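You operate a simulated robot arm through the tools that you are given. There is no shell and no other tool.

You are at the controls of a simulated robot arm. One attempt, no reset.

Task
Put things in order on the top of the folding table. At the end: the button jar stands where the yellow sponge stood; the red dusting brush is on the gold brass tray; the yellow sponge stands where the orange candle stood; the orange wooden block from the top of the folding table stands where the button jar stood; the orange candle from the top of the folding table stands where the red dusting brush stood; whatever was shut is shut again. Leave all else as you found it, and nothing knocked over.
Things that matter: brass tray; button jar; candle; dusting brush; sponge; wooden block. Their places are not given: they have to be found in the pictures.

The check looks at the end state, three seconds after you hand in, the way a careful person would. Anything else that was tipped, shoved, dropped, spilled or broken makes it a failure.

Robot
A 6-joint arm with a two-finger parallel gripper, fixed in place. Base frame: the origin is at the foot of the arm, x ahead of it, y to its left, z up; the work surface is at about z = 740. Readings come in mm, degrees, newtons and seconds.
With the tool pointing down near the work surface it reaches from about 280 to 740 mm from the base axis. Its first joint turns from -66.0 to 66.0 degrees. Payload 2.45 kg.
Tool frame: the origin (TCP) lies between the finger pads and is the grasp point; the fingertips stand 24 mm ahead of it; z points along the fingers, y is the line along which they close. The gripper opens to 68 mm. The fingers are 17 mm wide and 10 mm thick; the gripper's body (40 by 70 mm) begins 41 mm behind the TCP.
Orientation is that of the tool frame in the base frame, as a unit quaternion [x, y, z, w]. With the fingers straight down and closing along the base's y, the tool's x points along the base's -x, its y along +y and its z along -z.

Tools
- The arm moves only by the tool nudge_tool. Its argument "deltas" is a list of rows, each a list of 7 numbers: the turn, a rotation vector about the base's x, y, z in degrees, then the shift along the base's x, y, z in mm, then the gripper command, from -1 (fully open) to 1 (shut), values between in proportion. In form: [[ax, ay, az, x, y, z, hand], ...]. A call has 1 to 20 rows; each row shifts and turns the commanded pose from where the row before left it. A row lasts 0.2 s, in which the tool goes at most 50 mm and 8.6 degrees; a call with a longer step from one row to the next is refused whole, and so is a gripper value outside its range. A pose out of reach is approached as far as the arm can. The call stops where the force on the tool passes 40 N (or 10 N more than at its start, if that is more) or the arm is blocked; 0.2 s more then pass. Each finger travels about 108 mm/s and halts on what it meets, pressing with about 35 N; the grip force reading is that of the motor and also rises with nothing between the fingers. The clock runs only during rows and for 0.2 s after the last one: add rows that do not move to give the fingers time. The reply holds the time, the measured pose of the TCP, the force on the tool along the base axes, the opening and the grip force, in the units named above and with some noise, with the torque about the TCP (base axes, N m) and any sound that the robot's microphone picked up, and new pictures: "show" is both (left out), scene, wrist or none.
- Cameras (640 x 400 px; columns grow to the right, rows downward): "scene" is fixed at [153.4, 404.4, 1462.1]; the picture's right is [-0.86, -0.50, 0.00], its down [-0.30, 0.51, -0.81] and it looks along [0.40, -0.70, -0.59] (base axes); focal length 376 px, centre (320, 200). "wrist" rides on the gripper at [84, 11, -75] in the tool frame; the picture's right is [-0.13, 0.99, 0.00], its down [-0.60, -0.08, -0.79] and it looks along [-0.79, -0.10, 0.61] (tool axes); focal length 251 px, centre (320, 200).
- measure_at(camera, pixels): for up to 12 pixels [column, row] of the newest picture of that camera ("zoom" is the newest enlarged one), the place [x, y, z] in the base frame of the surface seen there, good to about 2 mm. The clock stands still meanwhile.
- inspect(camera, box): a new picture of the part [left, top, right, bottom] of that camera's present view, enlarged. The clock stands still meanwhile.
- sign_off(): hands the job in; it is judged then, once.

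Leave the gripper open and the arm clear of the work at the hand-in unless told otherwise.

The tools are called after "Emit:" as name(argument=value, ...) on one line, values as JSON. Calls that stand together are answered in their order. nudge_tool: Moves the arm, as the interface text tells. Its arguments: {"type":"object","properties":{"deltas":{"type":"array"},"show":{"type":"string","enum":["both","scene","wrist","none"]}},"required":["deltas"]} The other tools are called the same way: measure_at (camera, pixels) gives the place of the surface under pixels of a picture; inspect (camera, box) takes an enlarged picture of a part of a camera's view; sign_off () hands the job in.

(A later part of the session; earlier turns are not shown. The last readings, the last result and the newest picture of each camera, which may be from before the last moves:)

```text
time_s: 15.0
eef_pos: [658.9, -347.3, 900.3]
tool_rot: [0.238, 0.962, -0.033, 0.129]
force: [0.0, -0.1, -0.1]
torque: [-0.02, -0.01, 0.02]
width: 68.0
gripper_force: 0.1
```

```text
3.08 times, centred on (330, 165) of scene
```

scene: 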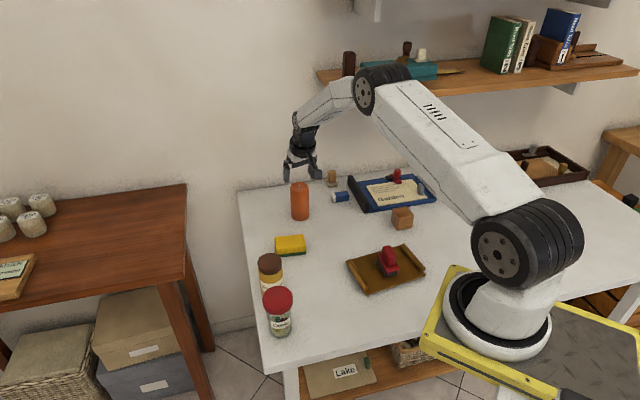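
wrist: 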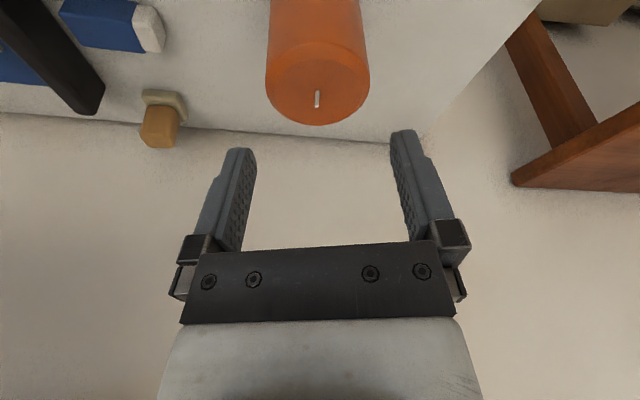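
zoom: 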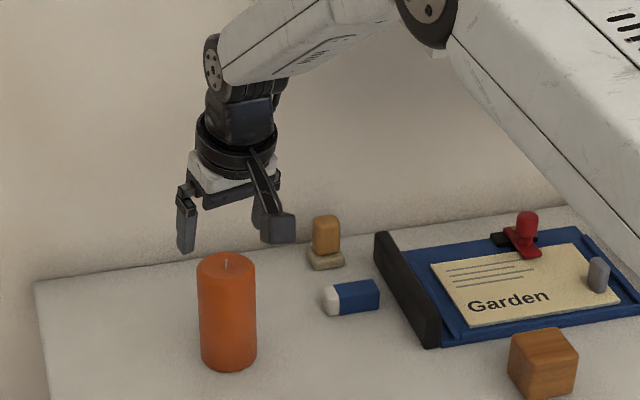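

The arm reaches well: (658.9, −347.3, 900.3). The wick appears at (317, 91) as predicted for a centred grasp. I'll descend to z≈828 with open fingers.

Emit:
nudge_tool(deltas=[[0, 0, 0, 0, 0, -30, -1], [0, 0, 0, 0, 0, -24, -1], [0, 0, 0, 0, 0, -18, -1], [0, 0, 0, 0, 0, 0, -1], [0, 0, 0, 0, 0, 0, -1]], show="both")

Emit:
inspect(camera="scene", box=[260, 140, 356, 230])

```text
time_s: 16.2
eef_pos: [661.1, -348.0, 829.0]
tool_rot: [0.238, 0.962, -0.032, 0.129]
force: [-0.3, 0.3, 0.2]
torque: [0.0, -0.01, -0.02]
width: 68.3
gripper_force: 0.1
```

scene: 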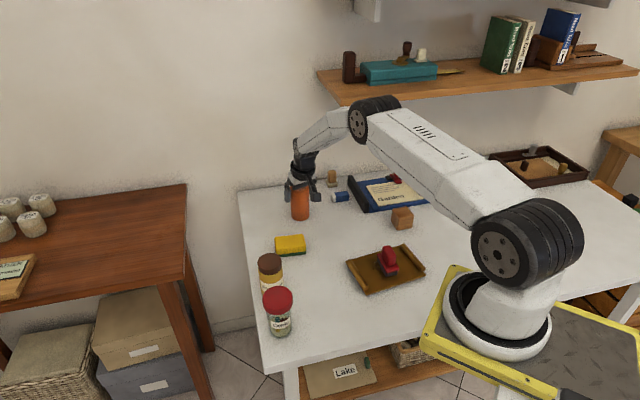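
wrist: 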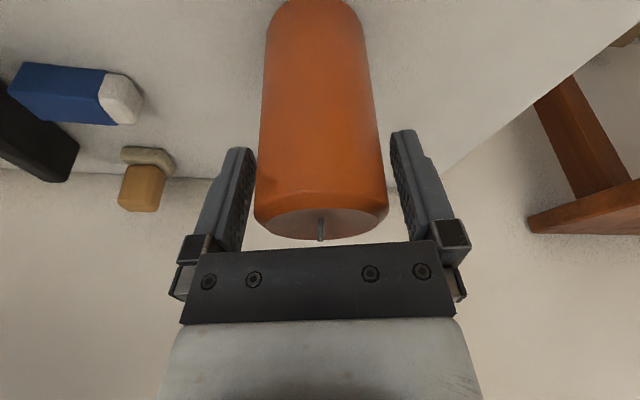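

```text
4.44 times, centred on (308, 185) of scene
```

zoom: 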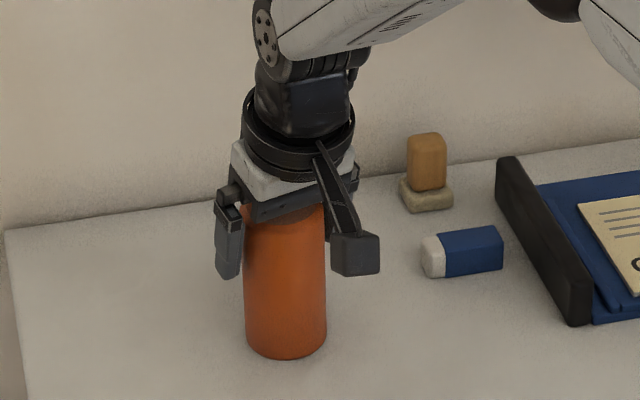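

The candle sits centred between the fingers. I'll close gently on it.

Emit:
nudge_tool(deltas=[[0, 0, 0, -1.5, 0.8, 0, -0.8], [0, 0, 0, 0, 0, 0, -0.7], [0, 0, 0, 0, 0, 0, -0.6], [0, 0, 0, 0, 0, 0, 0], [0, 0, 0, 0, 0, 0, 1], [0, 0, 0, 0, 0, 0, 1]], show="wrist")

```text
time_s: 17.6
eef_pos: [658.0, -346.2, 829.0]
tool_rot: [0.239, 0.962, -0.033, 0.128]
force: [-0.1, 0.8, -0.4]
torque: [0.13, -0.06, 0.01]
width: 54.3
gripper_force: 34.6
```

wrist: 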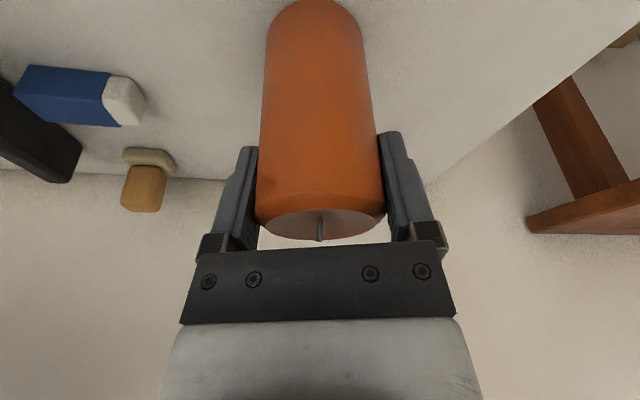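

The candle is gripped at 54.3 mm width with the TCP on its axis. I'll lift 25 mm and move it sideways to the brush's old place (516.7, −402.4), keeping the orientation fixed.

Emit:
nudge_tool(deltas=[[0, 0, 0, 0, 0, 12, 1], [0, 0, 0, 0, 0, 13, 1], [0, 0, 0, -23.6, -9.3, 0, 1], [0, 0, 0, -23.6, -9.3, 0, 1], [0, 0, 0, -23.6, -9.3, 0, 1], [0, 0, 0, -23.6, -9.3, 0, 1], [0, 0, 0, -23.6, -9.3, 0, 1], [0, 0, 0, -23.7, -9.3, 0, 1], [0, 0, 0, 0, 0, 0, 1], [0, 0, 0, 0, 0, 0, 1]], show="both")

Emit:
inspect(camera="scene", box=[290, 120, 450, 240])

```text
time_s: 19.8
eef_pos: [517.3, -401.3, 853.9]
tool_rot: [0.238, 0.962, -0.033, 0.129]
force: [-0.4, -0.1, -1.6]
torque: [-0.04, 0.02, -0.01]
width: 54.4
gripper_force: 34.8
```

scene: 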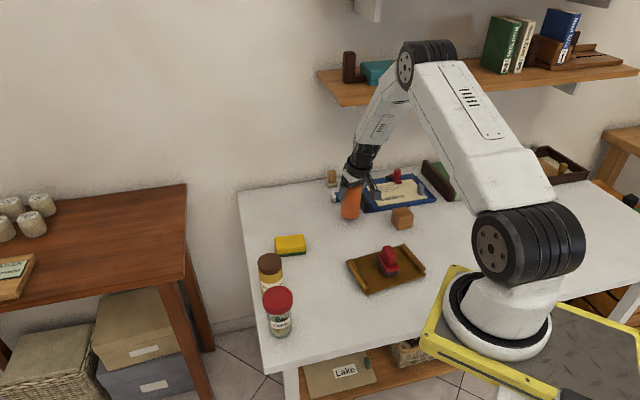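
wrist: 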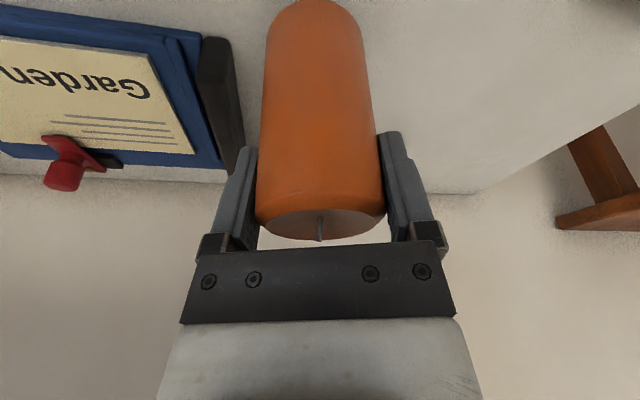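

```text
3.33 times, centred on (370, 180) of scene
```

zoom: 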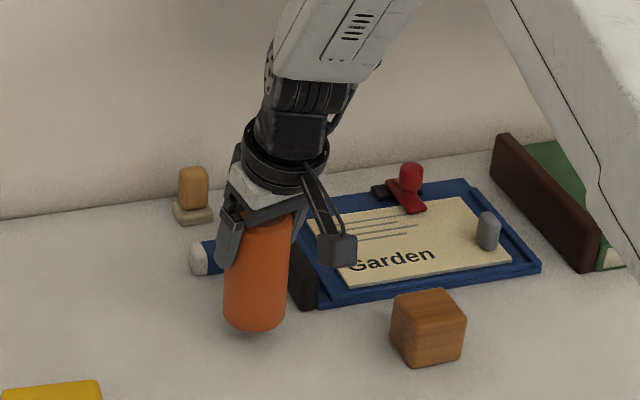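

In the scene zoom the candle looks slightly leaning. I'll measure points along its surface to check whether it is vertical.

Emit:
inspect(camera="scene", box=[326, 170, 390, 230])

```text
6.67 times, centred on (358, 200) of scene
```

zoom: 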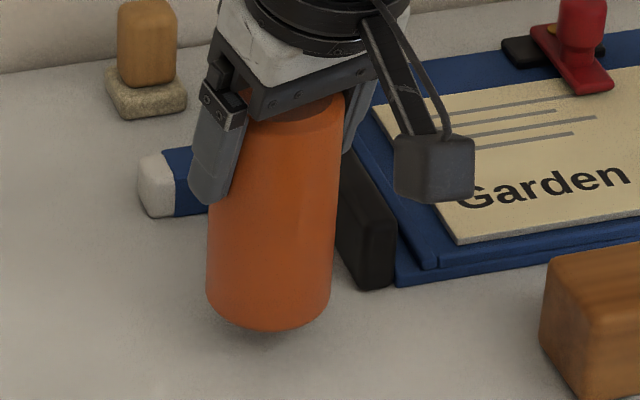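

Emit:
measure_at(camera="zoom", pixels=[[285, 135], [281, 170], [277, 210], [273, 250], [269, 290], [267, 315], [335, 150], [328, 250], [325, 300], [215, 230], [210, 290], [268, 328]])

```text
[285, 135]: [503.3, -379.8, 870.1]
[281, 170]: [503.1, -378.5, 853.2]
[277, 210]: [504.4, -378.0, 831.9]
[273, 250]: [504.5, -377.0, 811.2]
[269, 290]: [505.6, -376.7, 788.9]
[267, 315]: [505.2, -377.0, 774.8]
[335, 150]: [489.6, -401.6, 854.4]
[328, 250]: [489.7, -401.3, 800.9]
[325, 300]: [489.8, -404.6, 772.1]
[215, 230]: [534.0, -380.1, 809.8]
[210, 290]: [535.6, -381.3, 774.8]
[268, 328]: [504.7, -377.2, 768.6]
```

The candle is vertical within about 1–2°, and its axis is about (515.7, −402.7), right over the target. I'll lower 23 mm, then feel for the table.

Emit:
nudge_tool(deltas=[[0, 0, 0, 0.5, 0, -10, 1], [0, 0, 0, 0, 0, -8, 1], [0, 0, 0, 0, 0, -4, 1], [0, 0, 0, 0, 0, 0, 1], [0, 0, 0, 0, 0, -1, 1], [0, 0, 0, 0, 0, 0, 1]], show="scene")

```text
time_s: 21.2
eef_pos: [518.2, -402.1, 830.7]
tool_rot: [0.238, 0.962, -0.032, 0.128]
force: [0.2, 1.0, -2.9]
torque: [-0.02, -0.05, -0.01]
width: 54.3
gripper_force: 34.8
```

scene: 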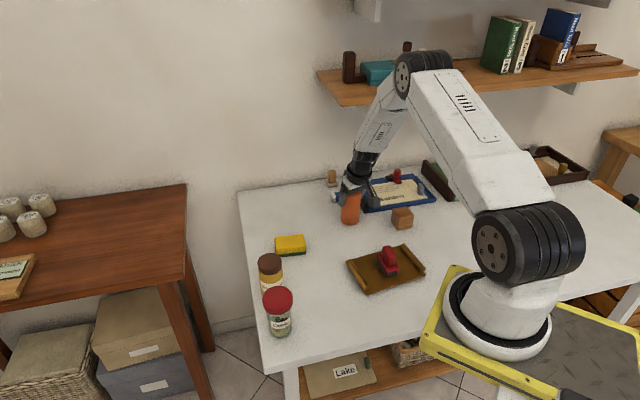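

There's no contact yet at 830.7. I'll keep lowering in 0.7 mm steps.

Emit:
nudge_tool(deltas=[[0, 0, 0, -0.7, 0, -1, 1], [0, 0, 0, 0, 0, 0, 1], [0, 0, 0, 0, 0, -0.7, 1], [0, 0, 0, 0, 0, 0, 1]], show="none")

```text
time_s: 22.2
eef_pos: [515.6, -401.1, 830.0]
tool_rot: [0.239, 0.962, -0.033, 0.129]
force: [-0.7, 0.1, -2.5]
torque: [0.0, 0.0, 0.0]
width: 54.5
gripper_force: 34.7
```

Emit:
nudge_tool(deltas=[[0, 0, 0, 0.4, -0.5, -0.8, 1], [0, 0, 0, 0, 0, 0, 1], [0, 0, 0, 0, 0, -0.5, 1], [0, 0, 0, 0, 0, 0, 1]], show="none")

```text
time_s: 23.2
eef_pos: [516.8, -402.2, 830.7]
tool_rot: [0.237, 0.962, -0.032, 0.128]
force: [-0.1, 5.4, 10.1]
torque: [0.68, 0.13, -0.04]
width: 54.3
gripper_force: 35.0
```

Contact at 10 N. I'll ease up 0.5 mm and open slowly, then rise.

Emit:
nudge_tool(deltas=[[0, 0, 0, 0, 0, 0.4, 1], [0, 0, 0, 0, 0, 0, -0.5], [0, 0, 0, 0, 0, 0, -0.65], [0, 0, 0, 0, 0, 0, -0.8], [0, 0, 0, 0, 0, 0, -1], [0, 0, 0, 0, 0, 0, -1]], show="both")

Emit:
inspect(camera="scene", box=[326, 170, 390, 230])

```text
time_s: 24.6
eef_pos: [515.4, -403.6, 828.2]
tool_rot: [0.237, 0.962, -0.033, 0.128]
force: [0.0, -0.9, 0.1]
torque: [0.0, -0.03, 0.01]
width: 67.9
gripper_force: 0.1
```

scene: 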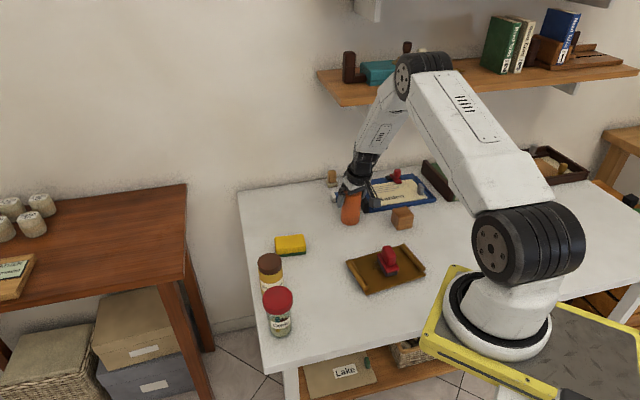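
wrist: 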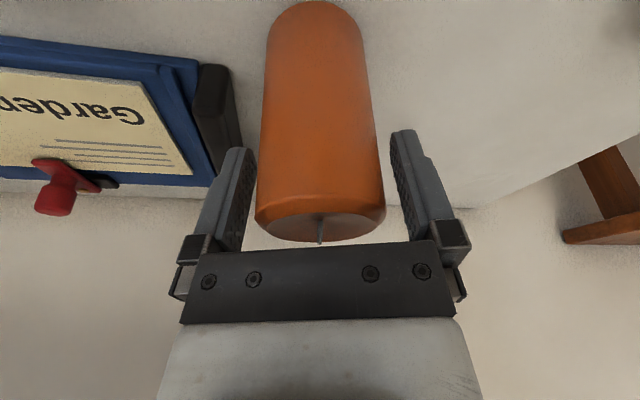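

```text
6.67 times, centred on (358, 200) of scene
```

zoom: 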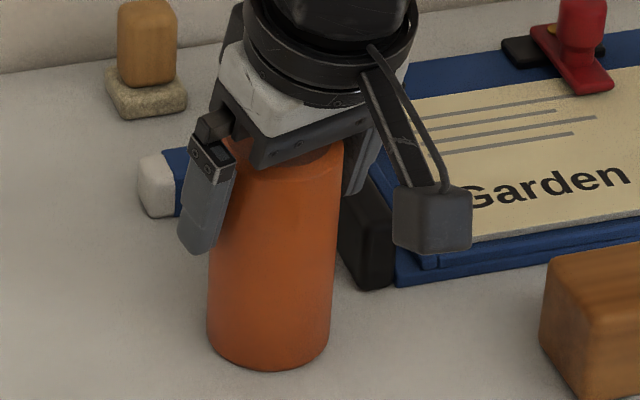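

The candle is free and upright. Because the shelf overhangs, I'll back the fingers out horizontally along their facing direction while rising gently.

Emit:
nudge_tool(deltas=[[0, 0, 0, -8.8, 4.7, 4, -1], [0, 0, 0, -17.6, 9.4, 8, -1], [0, 0, 0, -17.6, 9.4, 8, -1], [0, 0, 0, -17.6, 9.4, 10, -1], [0, 0, 0, -17.6, 9.4, 20, -1], [0, 0, 0, -17.6, 9.4, 20, -1], [0, 0, 0, 0, 0, 0, -1]], show="both")

Emit:
inspect(camera="scene", box=[326, 170, 390, 230])

```text
time_s: 26.2
eef_pos: [418.5, -352.6, 900.6]
tool_rot: [0.239, 0.962, -0.033, 0.128]
force: [-0.1, 0.7, -0.2]
torque: [-0.03, 0.04, -0.01]
width: 68.1
gripper_force: 0.0
```

scene: 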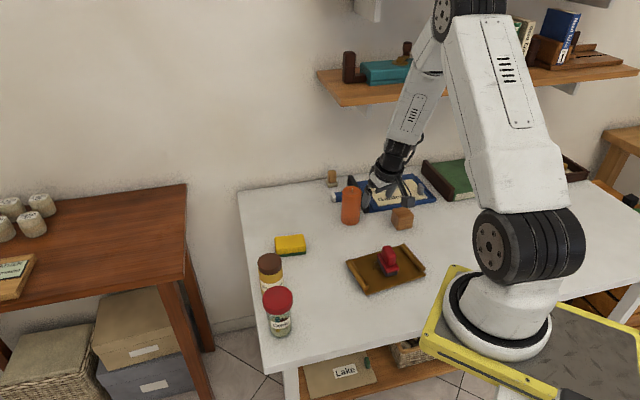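
wrist: 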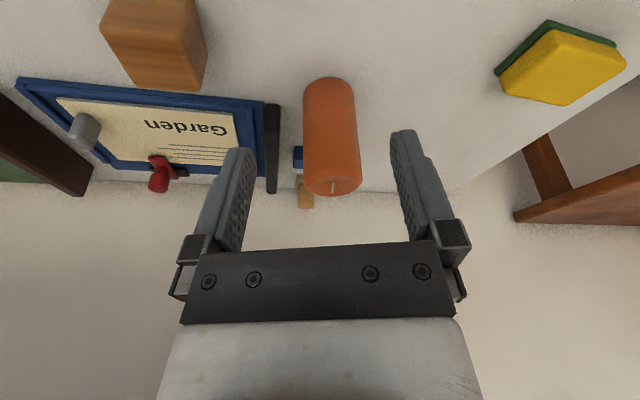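

```text
6.67 times, centred on (358, 200) of scene
```

zoom: 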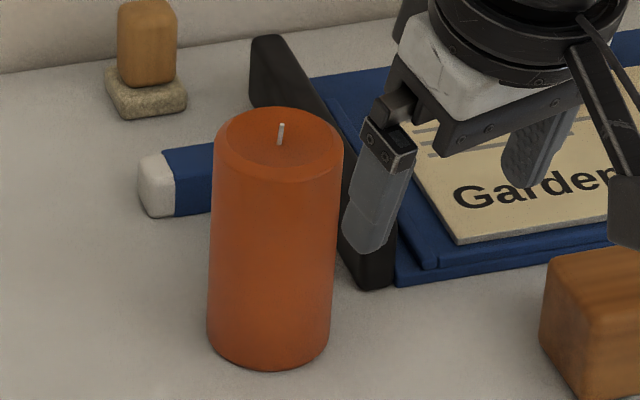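

The candle stands upright. I'll check where its axis ended up.

Emit:
measure_at(camera="zoom", pixels=[[280, 144], [281, 114], [272, 250], [268, 350], [228, 145], [330, 140]])

Emit:
measure_at(camera="wrist", pixels=[[332, 184], [306, 187], [360, 181], [332, 172]])

```text
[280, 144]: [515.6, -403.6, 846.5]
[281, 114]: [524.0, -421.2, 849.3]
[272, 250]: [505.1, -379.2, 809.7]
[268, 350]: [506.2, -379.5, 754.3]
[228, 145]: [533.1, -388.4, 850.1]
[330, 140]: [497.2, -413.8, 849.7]
```

```text
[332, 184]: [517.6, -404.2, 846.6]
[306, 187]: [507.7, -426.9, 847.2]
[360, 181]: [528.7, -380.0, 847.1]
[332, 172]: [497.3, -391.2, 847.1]
```

The candle axis is at about (516.2, −403.7), within 1.5 mm of the brush's old spot. Now the sponge: I'll swing to hover over it at (600.7, −205.2, 855) with the hand yawed +69°, so the fingers close across its short side, keeping the 15° tilt.

Emit:
nudge_tool(deltas=[[0, 0, 7.66, 20.2, 16.4, -5, -1], [0, 0, 7.66, 20.2, 16.4, -5, -1], [0, 0, 7.66, 20.2, 16.4, -5, -1], [0, 0, 7.66, 20.2, 16.4, -5, -1], [0, 0, 7.66, 20.2, 16.4, -5, -1], [0, 0, 7.66, 20.2, 16.4, -5, -1], [0, 0, 7.66, 20.2, 16.4, -5, -1], [0, 0, 7.66, 20.2, 16.4, -5, -1], [0, 0, 7.66, 20.2, 16.4, -5, -1], [0, 0, 0, 0, 0, 0, -1], [0, 0, 0, 0, 0, 0, -1]], show="both")

```text
time_s: 28.6
eef_pos: [600.8, -203.9, 852.8]
tool_rot: [-0.348, 0.928, 0.045, 0.124]
force: [-0.5, -0.3, 0.2]
torque: [-0.02, 0.0, -0.01]
width: 67.9
gripper_force: 0.0
```

scene: 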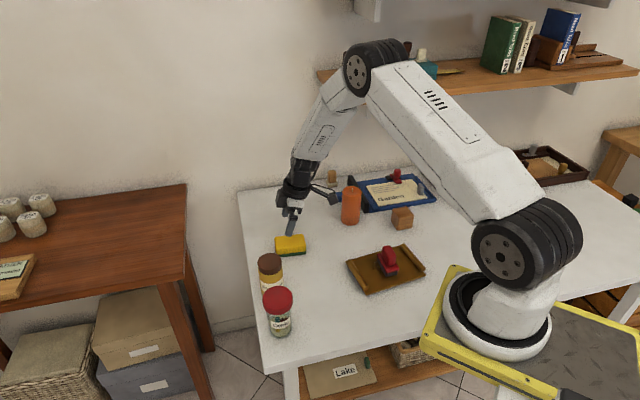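
wrist: 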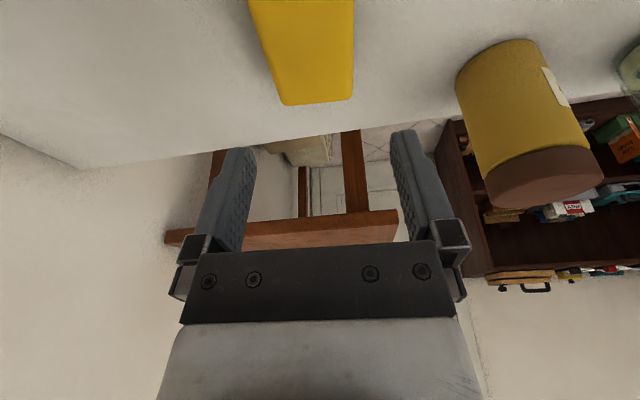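

The sponge appears at the top of the wrist view, seemingly a bit left of centre. I'll measure its edges from here.

Emit:
inspect(camera="wrist", box=[230, 0, 390, 110])

Emit:
measure_at(camera="wrist", pixels=[[290, 97], [346, 93], [256, 8], [350, 8], [318, 70], [352, 60], [278, 70], [320, 103], [275, 75], [455, 80], [500, 60], [540, 180]])

```text
3.64 times, centred on (310, 55) of wrist
```

zoom: 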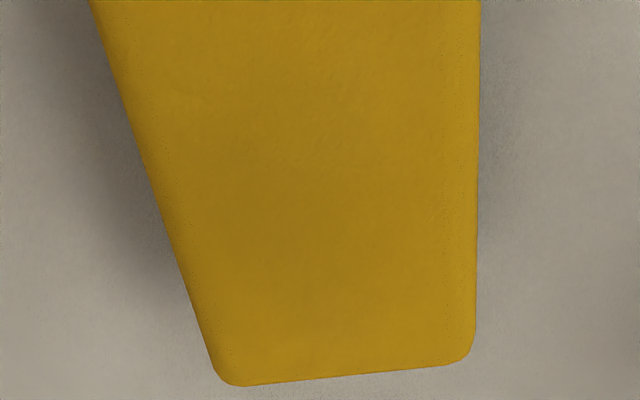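

```text
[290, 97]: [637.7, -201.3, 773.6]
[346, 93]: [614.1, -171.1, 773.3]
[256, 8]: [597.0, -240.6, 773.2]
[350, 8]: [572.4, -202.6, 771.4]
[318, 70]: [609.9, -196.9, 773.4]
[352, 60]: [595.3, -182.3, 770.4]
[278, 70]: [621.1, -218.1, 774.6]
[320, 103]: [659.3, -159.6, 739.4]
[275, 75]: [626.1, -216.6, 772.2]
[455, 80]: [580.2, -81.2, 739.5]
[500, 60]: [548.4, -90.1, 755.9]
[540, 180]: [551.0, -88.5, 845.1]
```

The sponge centre from both views is (600.4, −206), about 45 mm wide; the hand's yaw matches within 1°. I'll shift 2 mm and descend to z≈774 with fingers open.

Emit:
nudge_tool(deltas=[[0, 0, 0, -0.2, -1.0, -30, -1], [0, 0, 0, -0.2, -1.1, -25, -1], [0, 0, 0, 0, 0, -14, -1], [0, 0, 0, 0, 0, -8, -1], [0, 0, 0, 0, 0, 0, -1], [0, 0, 0, 0, 0, 0, -1]], show="both")

Emit:
inspect(camera="scene", box=[250, 190, 340, 265])

```text
time_s: 30.0
eef_pos: [602.5, -204.6, 776.1]
tool_rot: [-0.348, 0.928, 0.045, 0.124]
force: [0.1, 0.0, -0.1]
torque: [-0.01, -0.03, -0.02]
width: 67.7
gripper_force: 0.0
```

scene: 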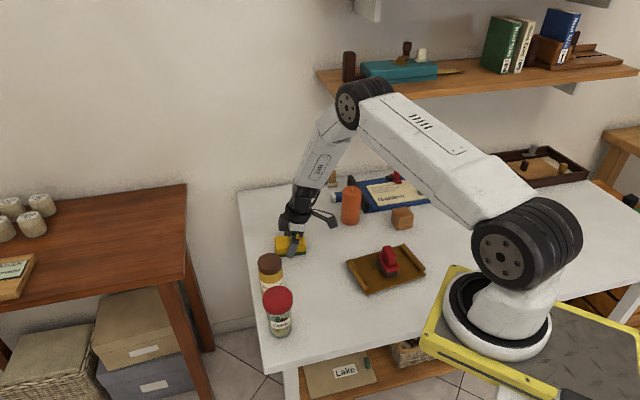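
wrist: 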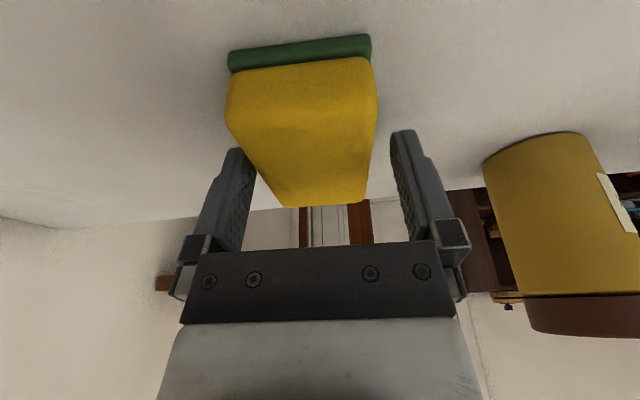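

```text
5.33 times, centred on (295, 228) of scene
```

zoom: 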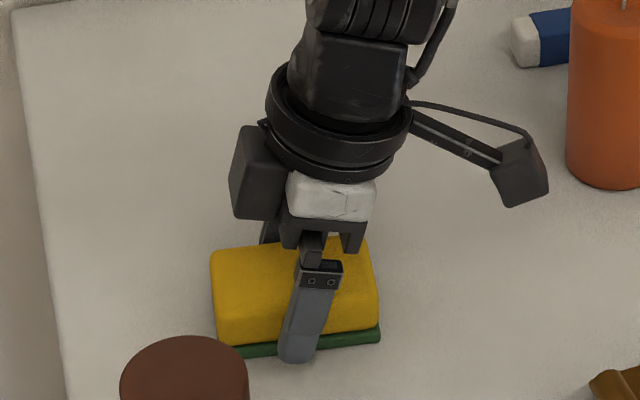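

The fingers straddle the sponge with the tips near z≈752. I'll close on it.

Emit:
nudge_tool(deltas=[[0, 0, 0, -1.0, -0.8, -2, -0.6], [0, 0, 0, 0, 0, 0, -0.45], [0, 0, 0, 0, 0, 0, -0.3], [0, 0, 0, 0, 0, 0, 0.2], [0, 0, 0, 0, 0, 0, 1], [0, 0, 0, 0, 0, 0, 1]], show="both")

```text
time_s: 31.4
eef_pos: [600.0, -206.5, 774.1]
tool_rot: [-0.349, 0.928, 0.045, 0.124]
force: [-0.1, 1.4, 3.6]
torque: [0.06, 0.02, 0.01]
width: 51.0
gripper_force: 35.2
```

scene: 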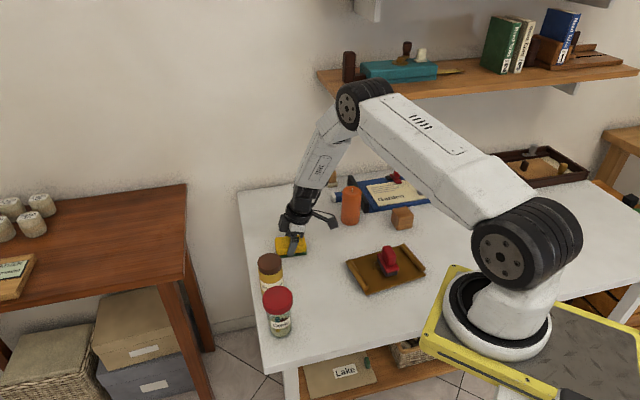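
wrist: 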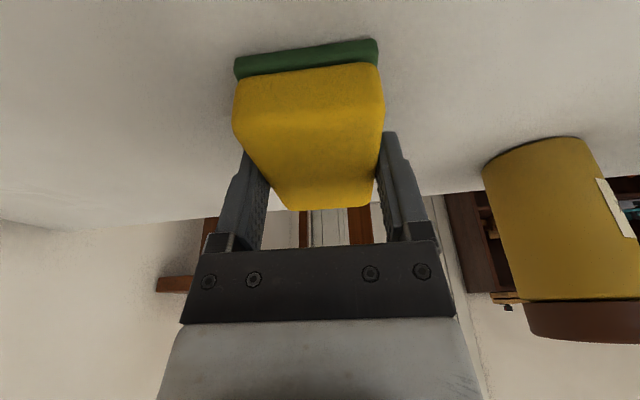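

The sponge is held at 51 mm width. Before carrying it I want to know how far the camera box sticks out, since it will pass near the candle, so I'll measure it in the scene view.

Emit:
inspect(camera="scene", box=[290, 190, 350, 240])

```text
8.00 times, centred on (320, 215) of scene
```

zoom: 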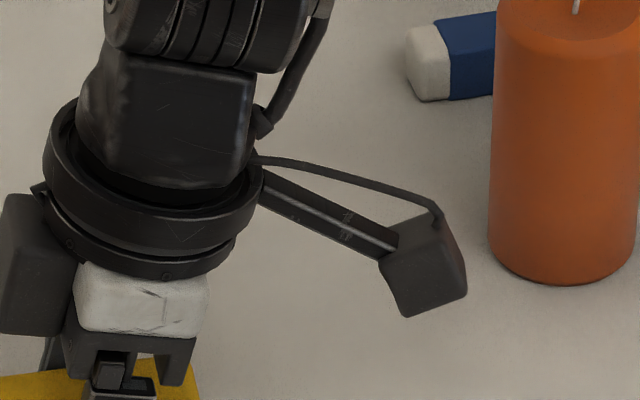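

Emit:
measure_at(camera="zoom", pixels=[[385, 262], [405, 312], [463, 292], [458, 250], [425, 222], [425, 270], [395, 240], [440, 225], [10, 260], [60, 240], [30, 330], [10, 200]])

```text
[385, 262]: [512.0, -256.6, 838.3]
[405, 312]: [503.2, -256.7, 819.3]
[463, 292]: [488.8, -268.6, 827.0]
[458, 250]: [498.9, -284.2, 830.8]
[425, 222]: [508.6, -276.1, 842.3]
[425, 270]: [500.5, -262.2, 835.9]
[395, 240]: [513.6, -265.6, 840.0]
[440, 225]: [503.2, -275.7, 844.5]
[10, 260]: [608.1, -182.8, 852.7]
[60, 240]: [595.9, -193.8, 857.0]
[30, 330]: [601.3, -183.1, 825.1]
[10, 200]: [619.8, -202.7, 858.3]
```

The camera box reaches about 128 mm behind the TCP; with the present yaw it would come within a few mm of the candle. I'll lift the sponge 15 mm and, while carrying it to (658.4, −346.6), turn the hand −86° so the camera trails well clear.

Emit:
nudge_tool(deltas=[[0, 0, 0, 0, 0, 8, 1], [0, 0, 0, 0, 0, 10, 1], [0, 0, -7.8, 2.0, -4.0, 0, 1], [0, 0, -7.8, 3.0, -6.0, 0, 1], [0, 0, -7.8, 5.9, -14.4, 0, 1], [0, 0, -7.8, 5.9, -14.4, 0, 1], [0, 0, -7.8, 5.9, -14.4, 0, 1], [0, 0, -7.8, 5.9, -14.4, 0, 1], [0, 0, -7.8, 5.9, -14.4, 0, 1], [0, 0, -7.8, 5.9, -14.4, 0, 1], [0, 0, -7.8, 5.9, -14.4, 0, 1], [0, 0, -7.8, 5.9, -14.4, 0, 1], [0, 0, -7.8, 6.0, -14.5, 0, 1], [0, 0, 0, 0, 0, 0, 1], [0, 0, 0, 0, 0, 0, 1]], show="both")

Emit:
inspect(camera="scene", box=[250, 130, 400, 240])

```text
time_s: 34.6
eef_pos: [660.3, -348.6, 793.6]
tool_rot: [0.376, 0.917, -0.052, 0.122]
force: [0.3, 0.7, -0.3]
torque: [0.03, -0.03, 0.01]
width: 50.9
gripper_force: 35.3
```

scene: 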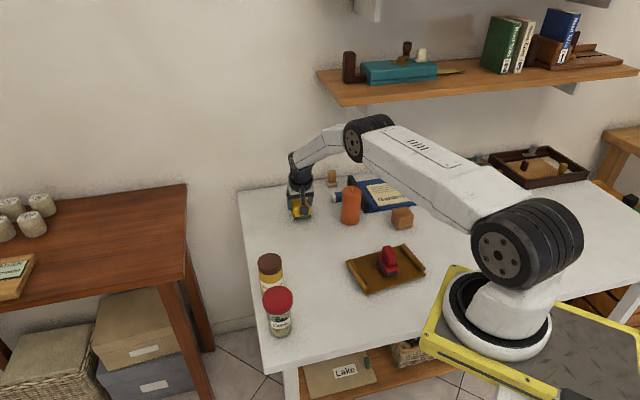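
wrist: 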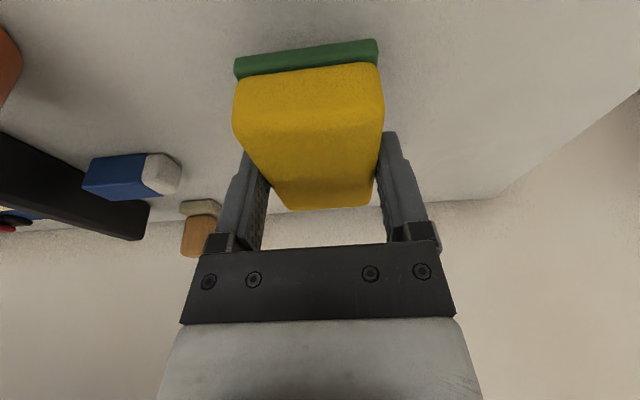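

```text
3.64 times, centred on (325, 185) of scene
```

zoom: 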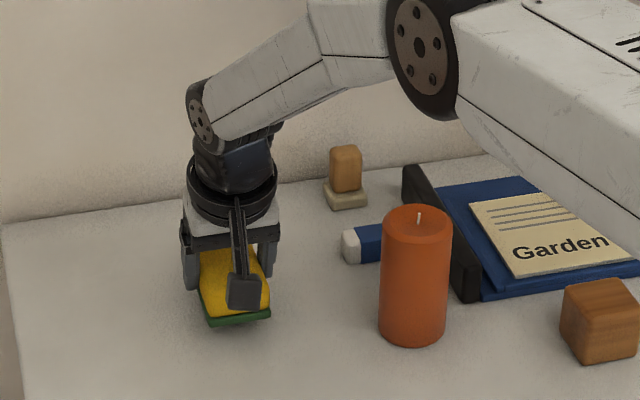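

The sponge hovers at the candle's old place with the TCP at (660.3, −348.6, 793.6). I'll correct by (−1.9, +2.0) and lower toward the table.

Emit:
nudge_tool(deltas=[[0, 0, 0, -1.0, 1.0, -8, 1], [0, 0, 0, -0.9, 1.0, -7, 1], [0, 0, 0, 0, 0, -3, 1], [0, 0, 0, 0, 0, 0, 1], [0, 0, 0, 0, 0, 0, 1]], show="none")

```text
time_s: 35.8
eef_pos: [656.1, -343.8, 775.1]
tool_rot: [0.376, 0.917, -0.051, 0.122]
force: [-0.3, -0.5, -0.2]
torque: [-0.04, 0.01, 0.0]
width: 50.9
gripper_force: 35.0
```

It's now at (656.1, −343.8, 775.1). I'll correct by (+2, −2.5), then lower in small steps until contact.

Emit:
nudge_tool(deltas=[[0, 0, 0, 1.8, -2.2, 0, 1], [0, 0, 0, 0, 0, -0.6, 1], [0, 0, 0, 0, 0, 0, 1]], show="none")

```text
time_s: 36.6
eef_pos: [658.7, -348.1, 774.3]
tool_rot: [0.376, 0.917, -0.051, 0.122]
force: [0.2, -0.5, 0.0]
torque: [0.0, -0.02, -0.01]
width: 50.7
gripper_force: 34.4
```

Emit:
nudge_tool(deltas=[[0, 0, 0, 0, 0.8, -0.8, 1], [0, 0, 0, 0, 0, 0, 1], [0, 0, 0, 0, 0, -0.7, 1], [0, 0, 0, 0, 0, 0, 1]], show="none")

```text
time_s: 37.6
eef_pos: [659.5, -345.5, 774.0]
tool_rot: [0.376, 0.917, -0.051, 0.124]
force: [-3.4, -1.1, 12.5]
torque: [0.02, 0.2, -0.03]
width: 50.9
gripper_force: 34.9
```

Contact at 12.5 N, so the sponge is down. I'll open and rise straight up.

Emit:
nudge_tool(deltas=[[0, 0, 0, 0, 0, 0.5, 0.6], [0, 0, 0, 0, 0, 0, -0.4], [0, 0, 0, 0, 0, 0, -0.6], [0, 0, 0, 0, 0, 0, -0.9], [0, 0, 0, 0, 0, 0, -1], [0, 0, 0, -3, 3, 15, -1], [0, 0, 0, -8, 8, 25, -1], [0, 0, 0, -15, 15, 30, -1], [0, 0, 0, -20, 20, 20, -1], [0, 0, 0, 0, 0, 0, -1]], show="both")

Emit:
inspect(camera="scene", box=[260, 160, 340, 230])

```text
time_s: 39.8
eef_pos: [610.2, -299.0, 862.8]
tool_rot: [0.377, 0.917, -0.052, 0.122]
force: [-0.3, 0.0, -0.2]
torque: [-0.01, -0.01, 0.0]
width: 68.0
gripper_force: 0.2
```

scene: 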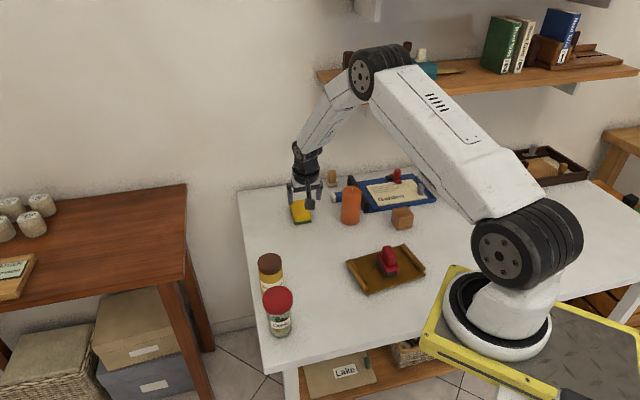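
wrist: 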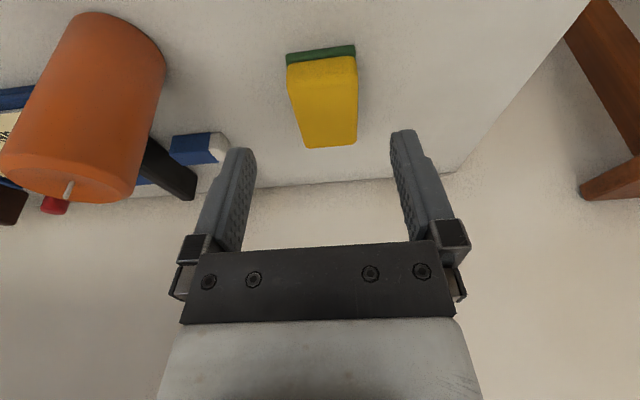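

```text
5.71 times, centred on (300, 195) of scene
```

zoom: 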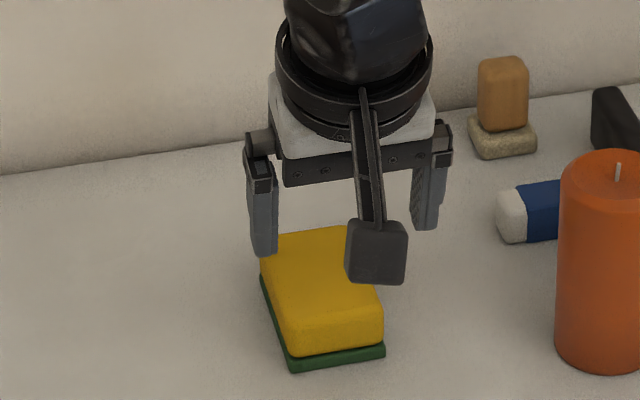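

The sponge lies flat at the candle's old place. I'll measure its top corners in the wrist picture.

Emit:
inspect(camera="wrist", box=[270, 30, 380, 160])

```text
3.08 times, centred on (325, 95) of wrist
```

zoom: 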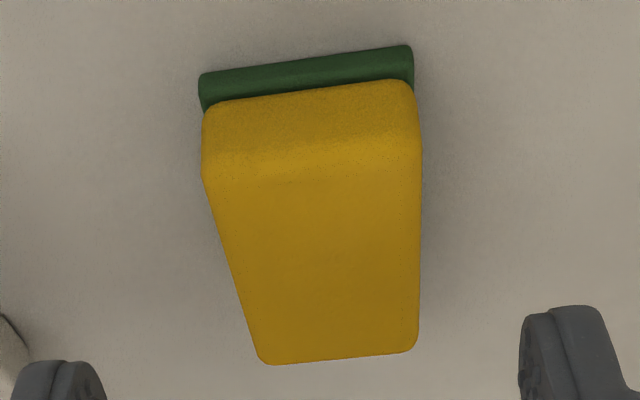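

Emit:
measure_at(camera="zoom", pixels=[[210, 185], [415, 155], [414, 340], [265, 355], [310, 250], [205, 90], [408, 60], [308, 175], [340, 352]])

```text
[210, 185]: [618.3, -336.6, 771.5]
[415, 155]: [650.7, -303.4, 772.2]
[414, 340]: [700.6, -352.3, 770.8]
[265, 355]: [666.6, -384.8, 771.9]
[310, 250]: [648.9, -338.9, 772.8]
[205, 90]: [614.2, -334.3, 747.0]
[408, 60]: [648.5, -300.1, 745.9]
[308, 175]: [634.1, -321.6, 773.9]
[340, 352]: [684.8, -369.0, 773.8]
```

The sponge's centre is at about (659, −344.3), within 2.5 mm of the candle's old spot. Next is the button jar: I'll undo the tilt, turn to heading 0°, and hover at (479.6, 14.4, 925) above its red lid.

Emit:
nudge_tool(deltas=[[5.4, 5.35, 0, -16.3, 39.2, 10, -1], [5.4, 5.35, 0, -16.3, 39.2, 10, -1], [0, 0, 7.57, -16.3, 39.2, 10, -1], [0, 0, 7.57, -16.3, 39.2, 10, -1], [0, 0, 7.57, -16.3, 39.2, 7, -1], [0, 0, 7.57, -16.3, 39.2, 5, -1], [0, 0, 7.57, -16.3, 39.2, 5, -1], [0, 0, 7.57, -16.5, 39.0, 5, -1], [0, 0, 0, 0, 0, 0, -1], [0, 0, 0, 0, 0, 0, -1]], show="both")

```text
time_s: 42.0
eef_pos: [482.1, 12.6, 925.3]
tool_rot: [-0.008, 1.0, 0.001, 0.0]
force: [-0.4, -0.8, 0.8]
torque: [-0.02, -0.01, 0.03]
width: 67.8
gripper_force: 0.1
```

scene: 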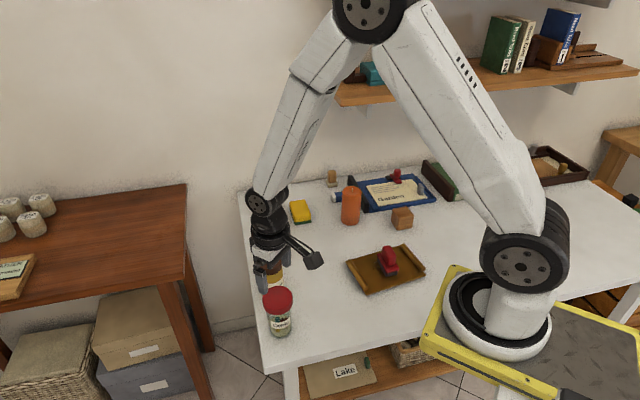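
wrist: 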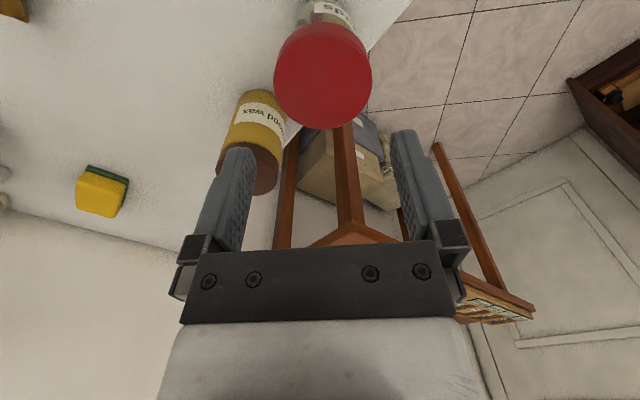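

The lid is in view at about (323, 75). I'll measure its rim from this viewpoint too.

Emit:
inspect(camera="wrist", box=[250, 0, 400, 140])

```text
2.86 times, centred on (325, 70) of wrist
```

zoom: 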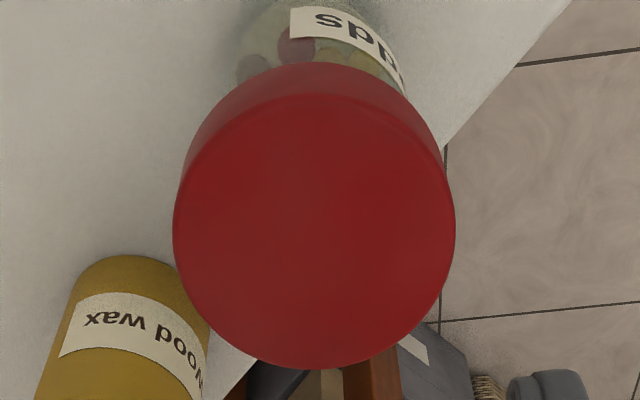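

Emit:
measure_at(camera="zoom", pixels=[[177, 230], [452, 225], [316, 100], [316, 366], [316, 230], [210, 140], [420, 140], [230, 335], [410, 330], [300, 75], [195, 165], [445, 175]])

```text
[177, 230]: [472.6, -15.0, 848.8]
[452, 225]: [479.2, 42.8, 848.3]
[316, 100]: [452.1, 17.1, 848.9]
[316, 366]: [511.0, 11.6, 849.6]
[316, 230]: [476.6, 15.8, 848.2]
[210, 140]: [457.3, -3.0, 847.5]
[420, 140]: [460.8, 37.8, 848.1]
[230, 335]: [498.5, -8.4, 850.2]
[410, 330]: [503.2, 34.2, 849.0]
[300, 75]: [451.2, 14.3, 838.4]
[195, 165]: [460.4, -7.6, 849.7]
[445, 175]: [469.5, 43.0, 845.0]
```

The lid's centre is (480.2, 14.4) with a diameter of about 60 mm. I'll shift (−1.9, +1.8) and come down to z≈882, tips just above the lid, then check the centring.

Emit:
nudge_tool(deltas=[[0, 0, 0, -1.0, 0.9, -25, -1], [0, 0, 0, -0.9, 0.9, -18, -1], [0, 0, 0, 0, 0, 0, -1], [0, 0, 0, 0, 0, 0, -1]], show="both")

Emit:
inspect(camera="wrist", box=[200, 60, 440, 260])

```text
time_s: 43.0
eef_pos: [480.5, 14.3, 882.0]
tool_rot: [-0.007, 1.0, 0.001, 0.0]
force: [0.9, -0.9, -0.6]
torque: [0.0, 0.0, -0.03]
width: 68.1
gripper_force: 0.1
```

scene: 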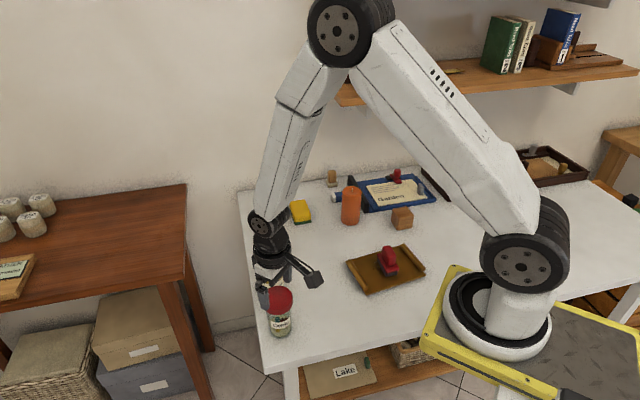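
wrist: 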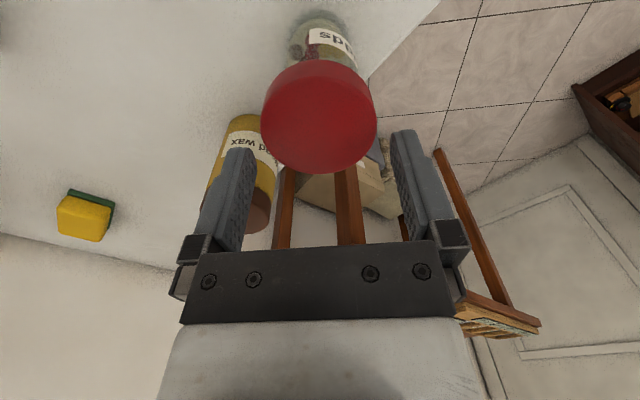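

```text
2.00 times, centred on (320, 160) of wrist
```

zoom: 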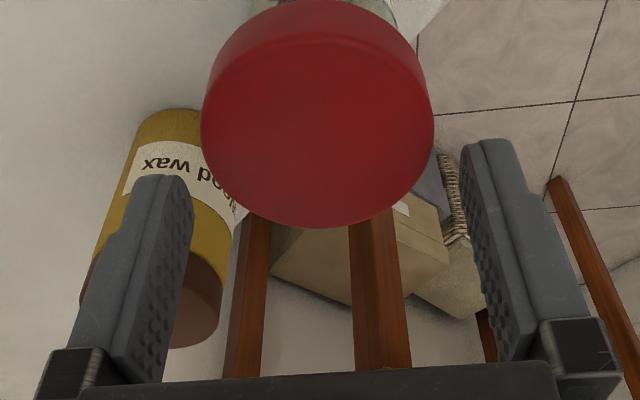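

The lid is centred between the fingers (column 319 against 320 expected). I'll descend to about 837, watching for any contact.

Emit:
nudge_tool(deltas=[[0, 0, 0, 0, 0, -10, -1], [0, 0, 0, 0, 0, -10, -1], [0, 0, 0, 0, 0, -10, -1], [0, 0, 0, 0, 0, -10, -1], [0, 0, 0, 0, 0, -5, -1], [0, 0, 0, 0, 0, 0, -1], [0, 0, 0, 0, 0, 0, -1]], show="both")

Emit:
inspect(camera="wrist", box=[200, 60, 440, 260])

```text
time_s: 44.6
eef_pos: [480.1, 16.3, 837.9]
tool_rot: [-0.008, 1.0, 0.001, 0.0]
force: [-0.2, -0.5, -0.1]
torque: [-0.02, 0.0, -0.03]
width: 68.0
gripper_force: 0.0
```

scene: 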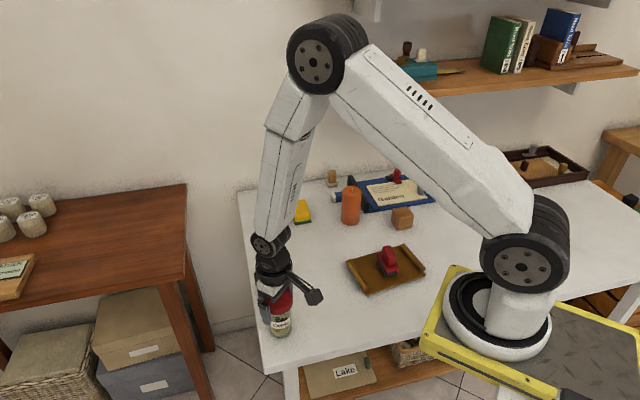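
wrist: 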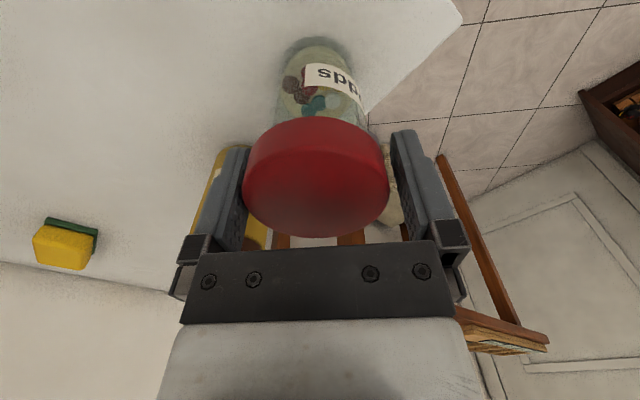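

```text
2.00 times, centred on (320, 160) of wrist
```

zoom: 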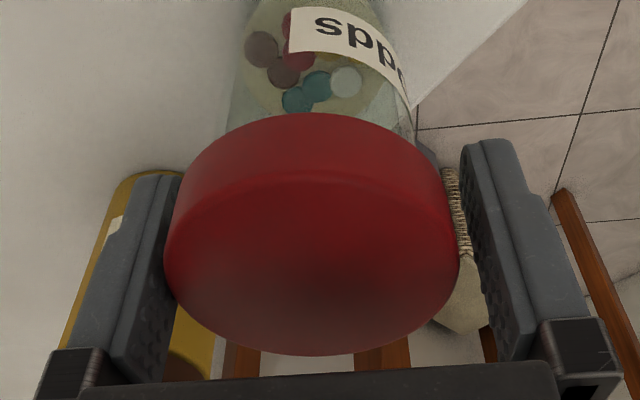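

The fingers straddle the lid without contact, and the buttons in the jar are clearly visible. The gap on the left is smaller, so I'll shift −1.9 mm in y and then close.

Emit:
nudge_tool(deltas=[[0, 0, 0, 0, -1.9, 0, -1], [0, 0, 0, 0, 0, 0, -1], [0, 0, 0, 0, 0, 0, -0.85], [0, 0, 0, 0, 0, 0, -0.75], [0, 0, 0, 0, 0, 0, -0.4], [0, 0, 0, 0, 0, 0, 0.5], [0, 0, 0, 0, 0, 0, 1], [0, 0, 0, 0, 0, 0, 1]], show="both")

```text
time_s: 46.4
eef_pos: [479.6, 15.4, 837.3]
tool_rot: [-0.006, 1.0, 0.001, 0.0]
force: [-0.2, 1.4, 0.1]
torque: [-0.01, -0.01, 0.04]
width: 59.3
gripper_force: 34.6
```

scene: 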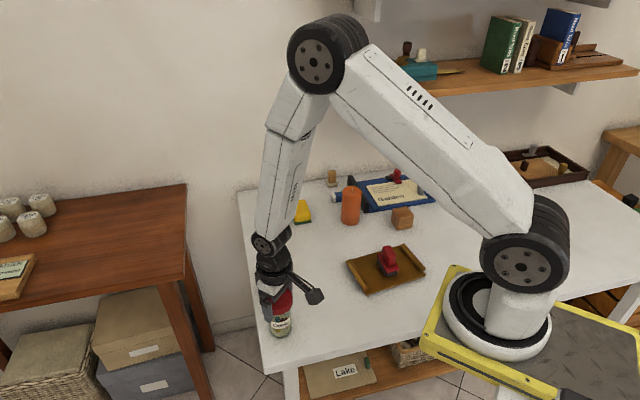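
wrist: 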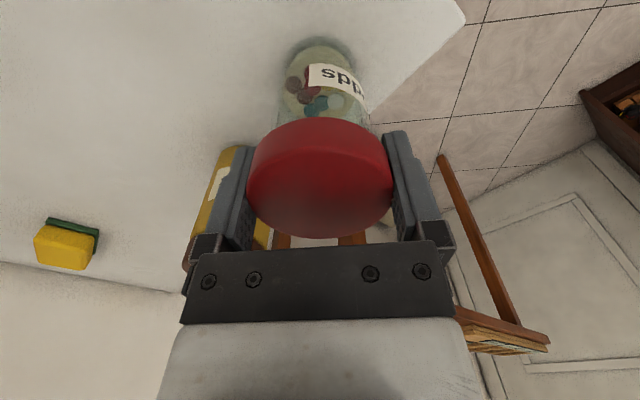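

The lid is gripped at 59.3 mm. I'll lift 50 mm and carry the jar around the wax jar via (445, −120) to the sponge's old place (600.4, −206).

Emit:
nudge_tool(deltas=[[0, 0, 0, 0, 0, 10, 1], [0, 0, 0, 0, 0, 20, 1], [0, 0, 0, 0, 0, 20, 1], [0, 0, 0, -7, -20, 0, 1], [0, 0, 0, -8, -29, 0, 1], [0, 0, 0, -8, -29, 0, 1], [0, 0, 0, -7, -29, 0, 1], [0, 0, 0, -5, -27, 0, 1], [0, 0, 0, 20, -15, 0, 1], [0, 0, 0, 28, -15, 0, 1], [0, 0, 0, 28, -15, 0, 1], [0, 0, 0, 28, -15, 0, 1], [0, 0, 0, 28, -15, 0, 1], [0, 0, 0, 24, -12, 0, 1], [0, 0, 0, 0, 0, 0, 1], [0, 0, 0, 0, 0, 0, 1]], show="both")

Emit:
inspect(camera="scene", box=[240, 160, 360, 290])

```text
time_s: 49.8
eef_pos: [600.5, -207.8, 889.3]
tool_rot: [-0.007, 1.0, 0.001, 0.0]
force: [1.1, -0.2, -1.3]
torque: [0.03, 0.01, 0.04]
width: 59.4
gripper_force: 35.3
```

scene: 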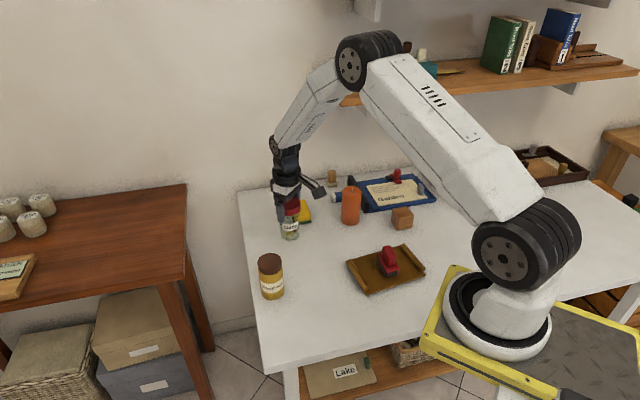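
wrist: 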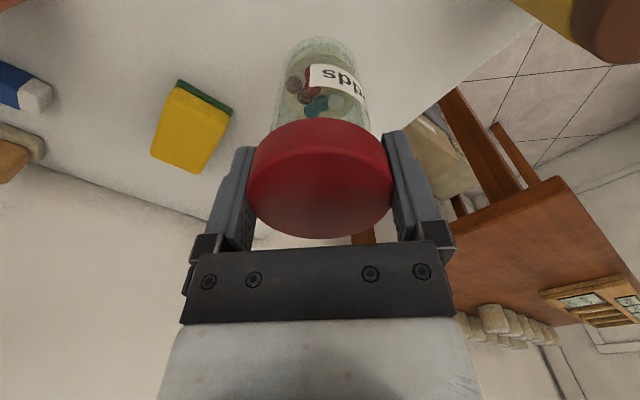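

```text
3.08 times, centred on (300, 225) of scene
```

zoom: 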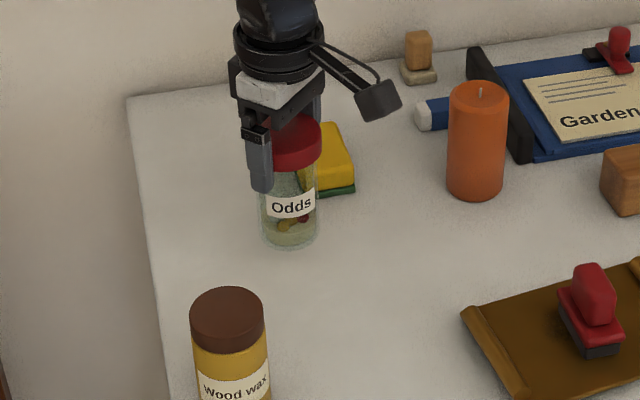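

The jar hangs straight over the spot. I'll shift (−0.4, +1.6), lower to about 840, then feel for the table.

Emit:
nudge_tool(deltas=[[0, 0, 0, -0.2, 0.8, -12, 1], [0, 0, 0, -0.2, 0.8, -15, 1], [0, 0, 0, 0, 0, -12, 1], [0, 0, 0, 0, 0, -7, 1], [0, 0, 0, 0, 0, -3, 1], [0, 0, 0, 0, 0, 0, 1], [0, 0, 0, 0, 0, 0, 1]], show="none")

```text
time_s: 51.4
eef_pos: [599.4, -205.8, 838.5]
tool_rot: [-0.007, 1.0, 0.001, 0.0]
force: [-0.7, -0.5, -0.1]
torque: [0.03, 0.01, -0.02]
width: 59.2
gripper_force: 34.6
```

It's at (599.4, −205.8, 838.5) with no contact yet. I'll lower in sub-millimetre steps.

Emit:
nudge_tool(deltas=[[0, 0, 0, 0.3, 0, -0.7, 1], [0, 0, 0, 0, 0, 0, 1], [0, 0, 0, 0, 0, -0.6, 1], [0, 0, 0, 0, 0, 0, 1]], show="none")

```text
time_s: 52.4
eef_pos: [600.5, -205.6, 836.1]
tool_rot: [-0.007, 1.0, 0.0, 0.0]
force: [-0.6, -0.4, 2.3]
torque: [0.01, 0.01, 0.01]
width: 59.3
gripper_force: 35.4
```

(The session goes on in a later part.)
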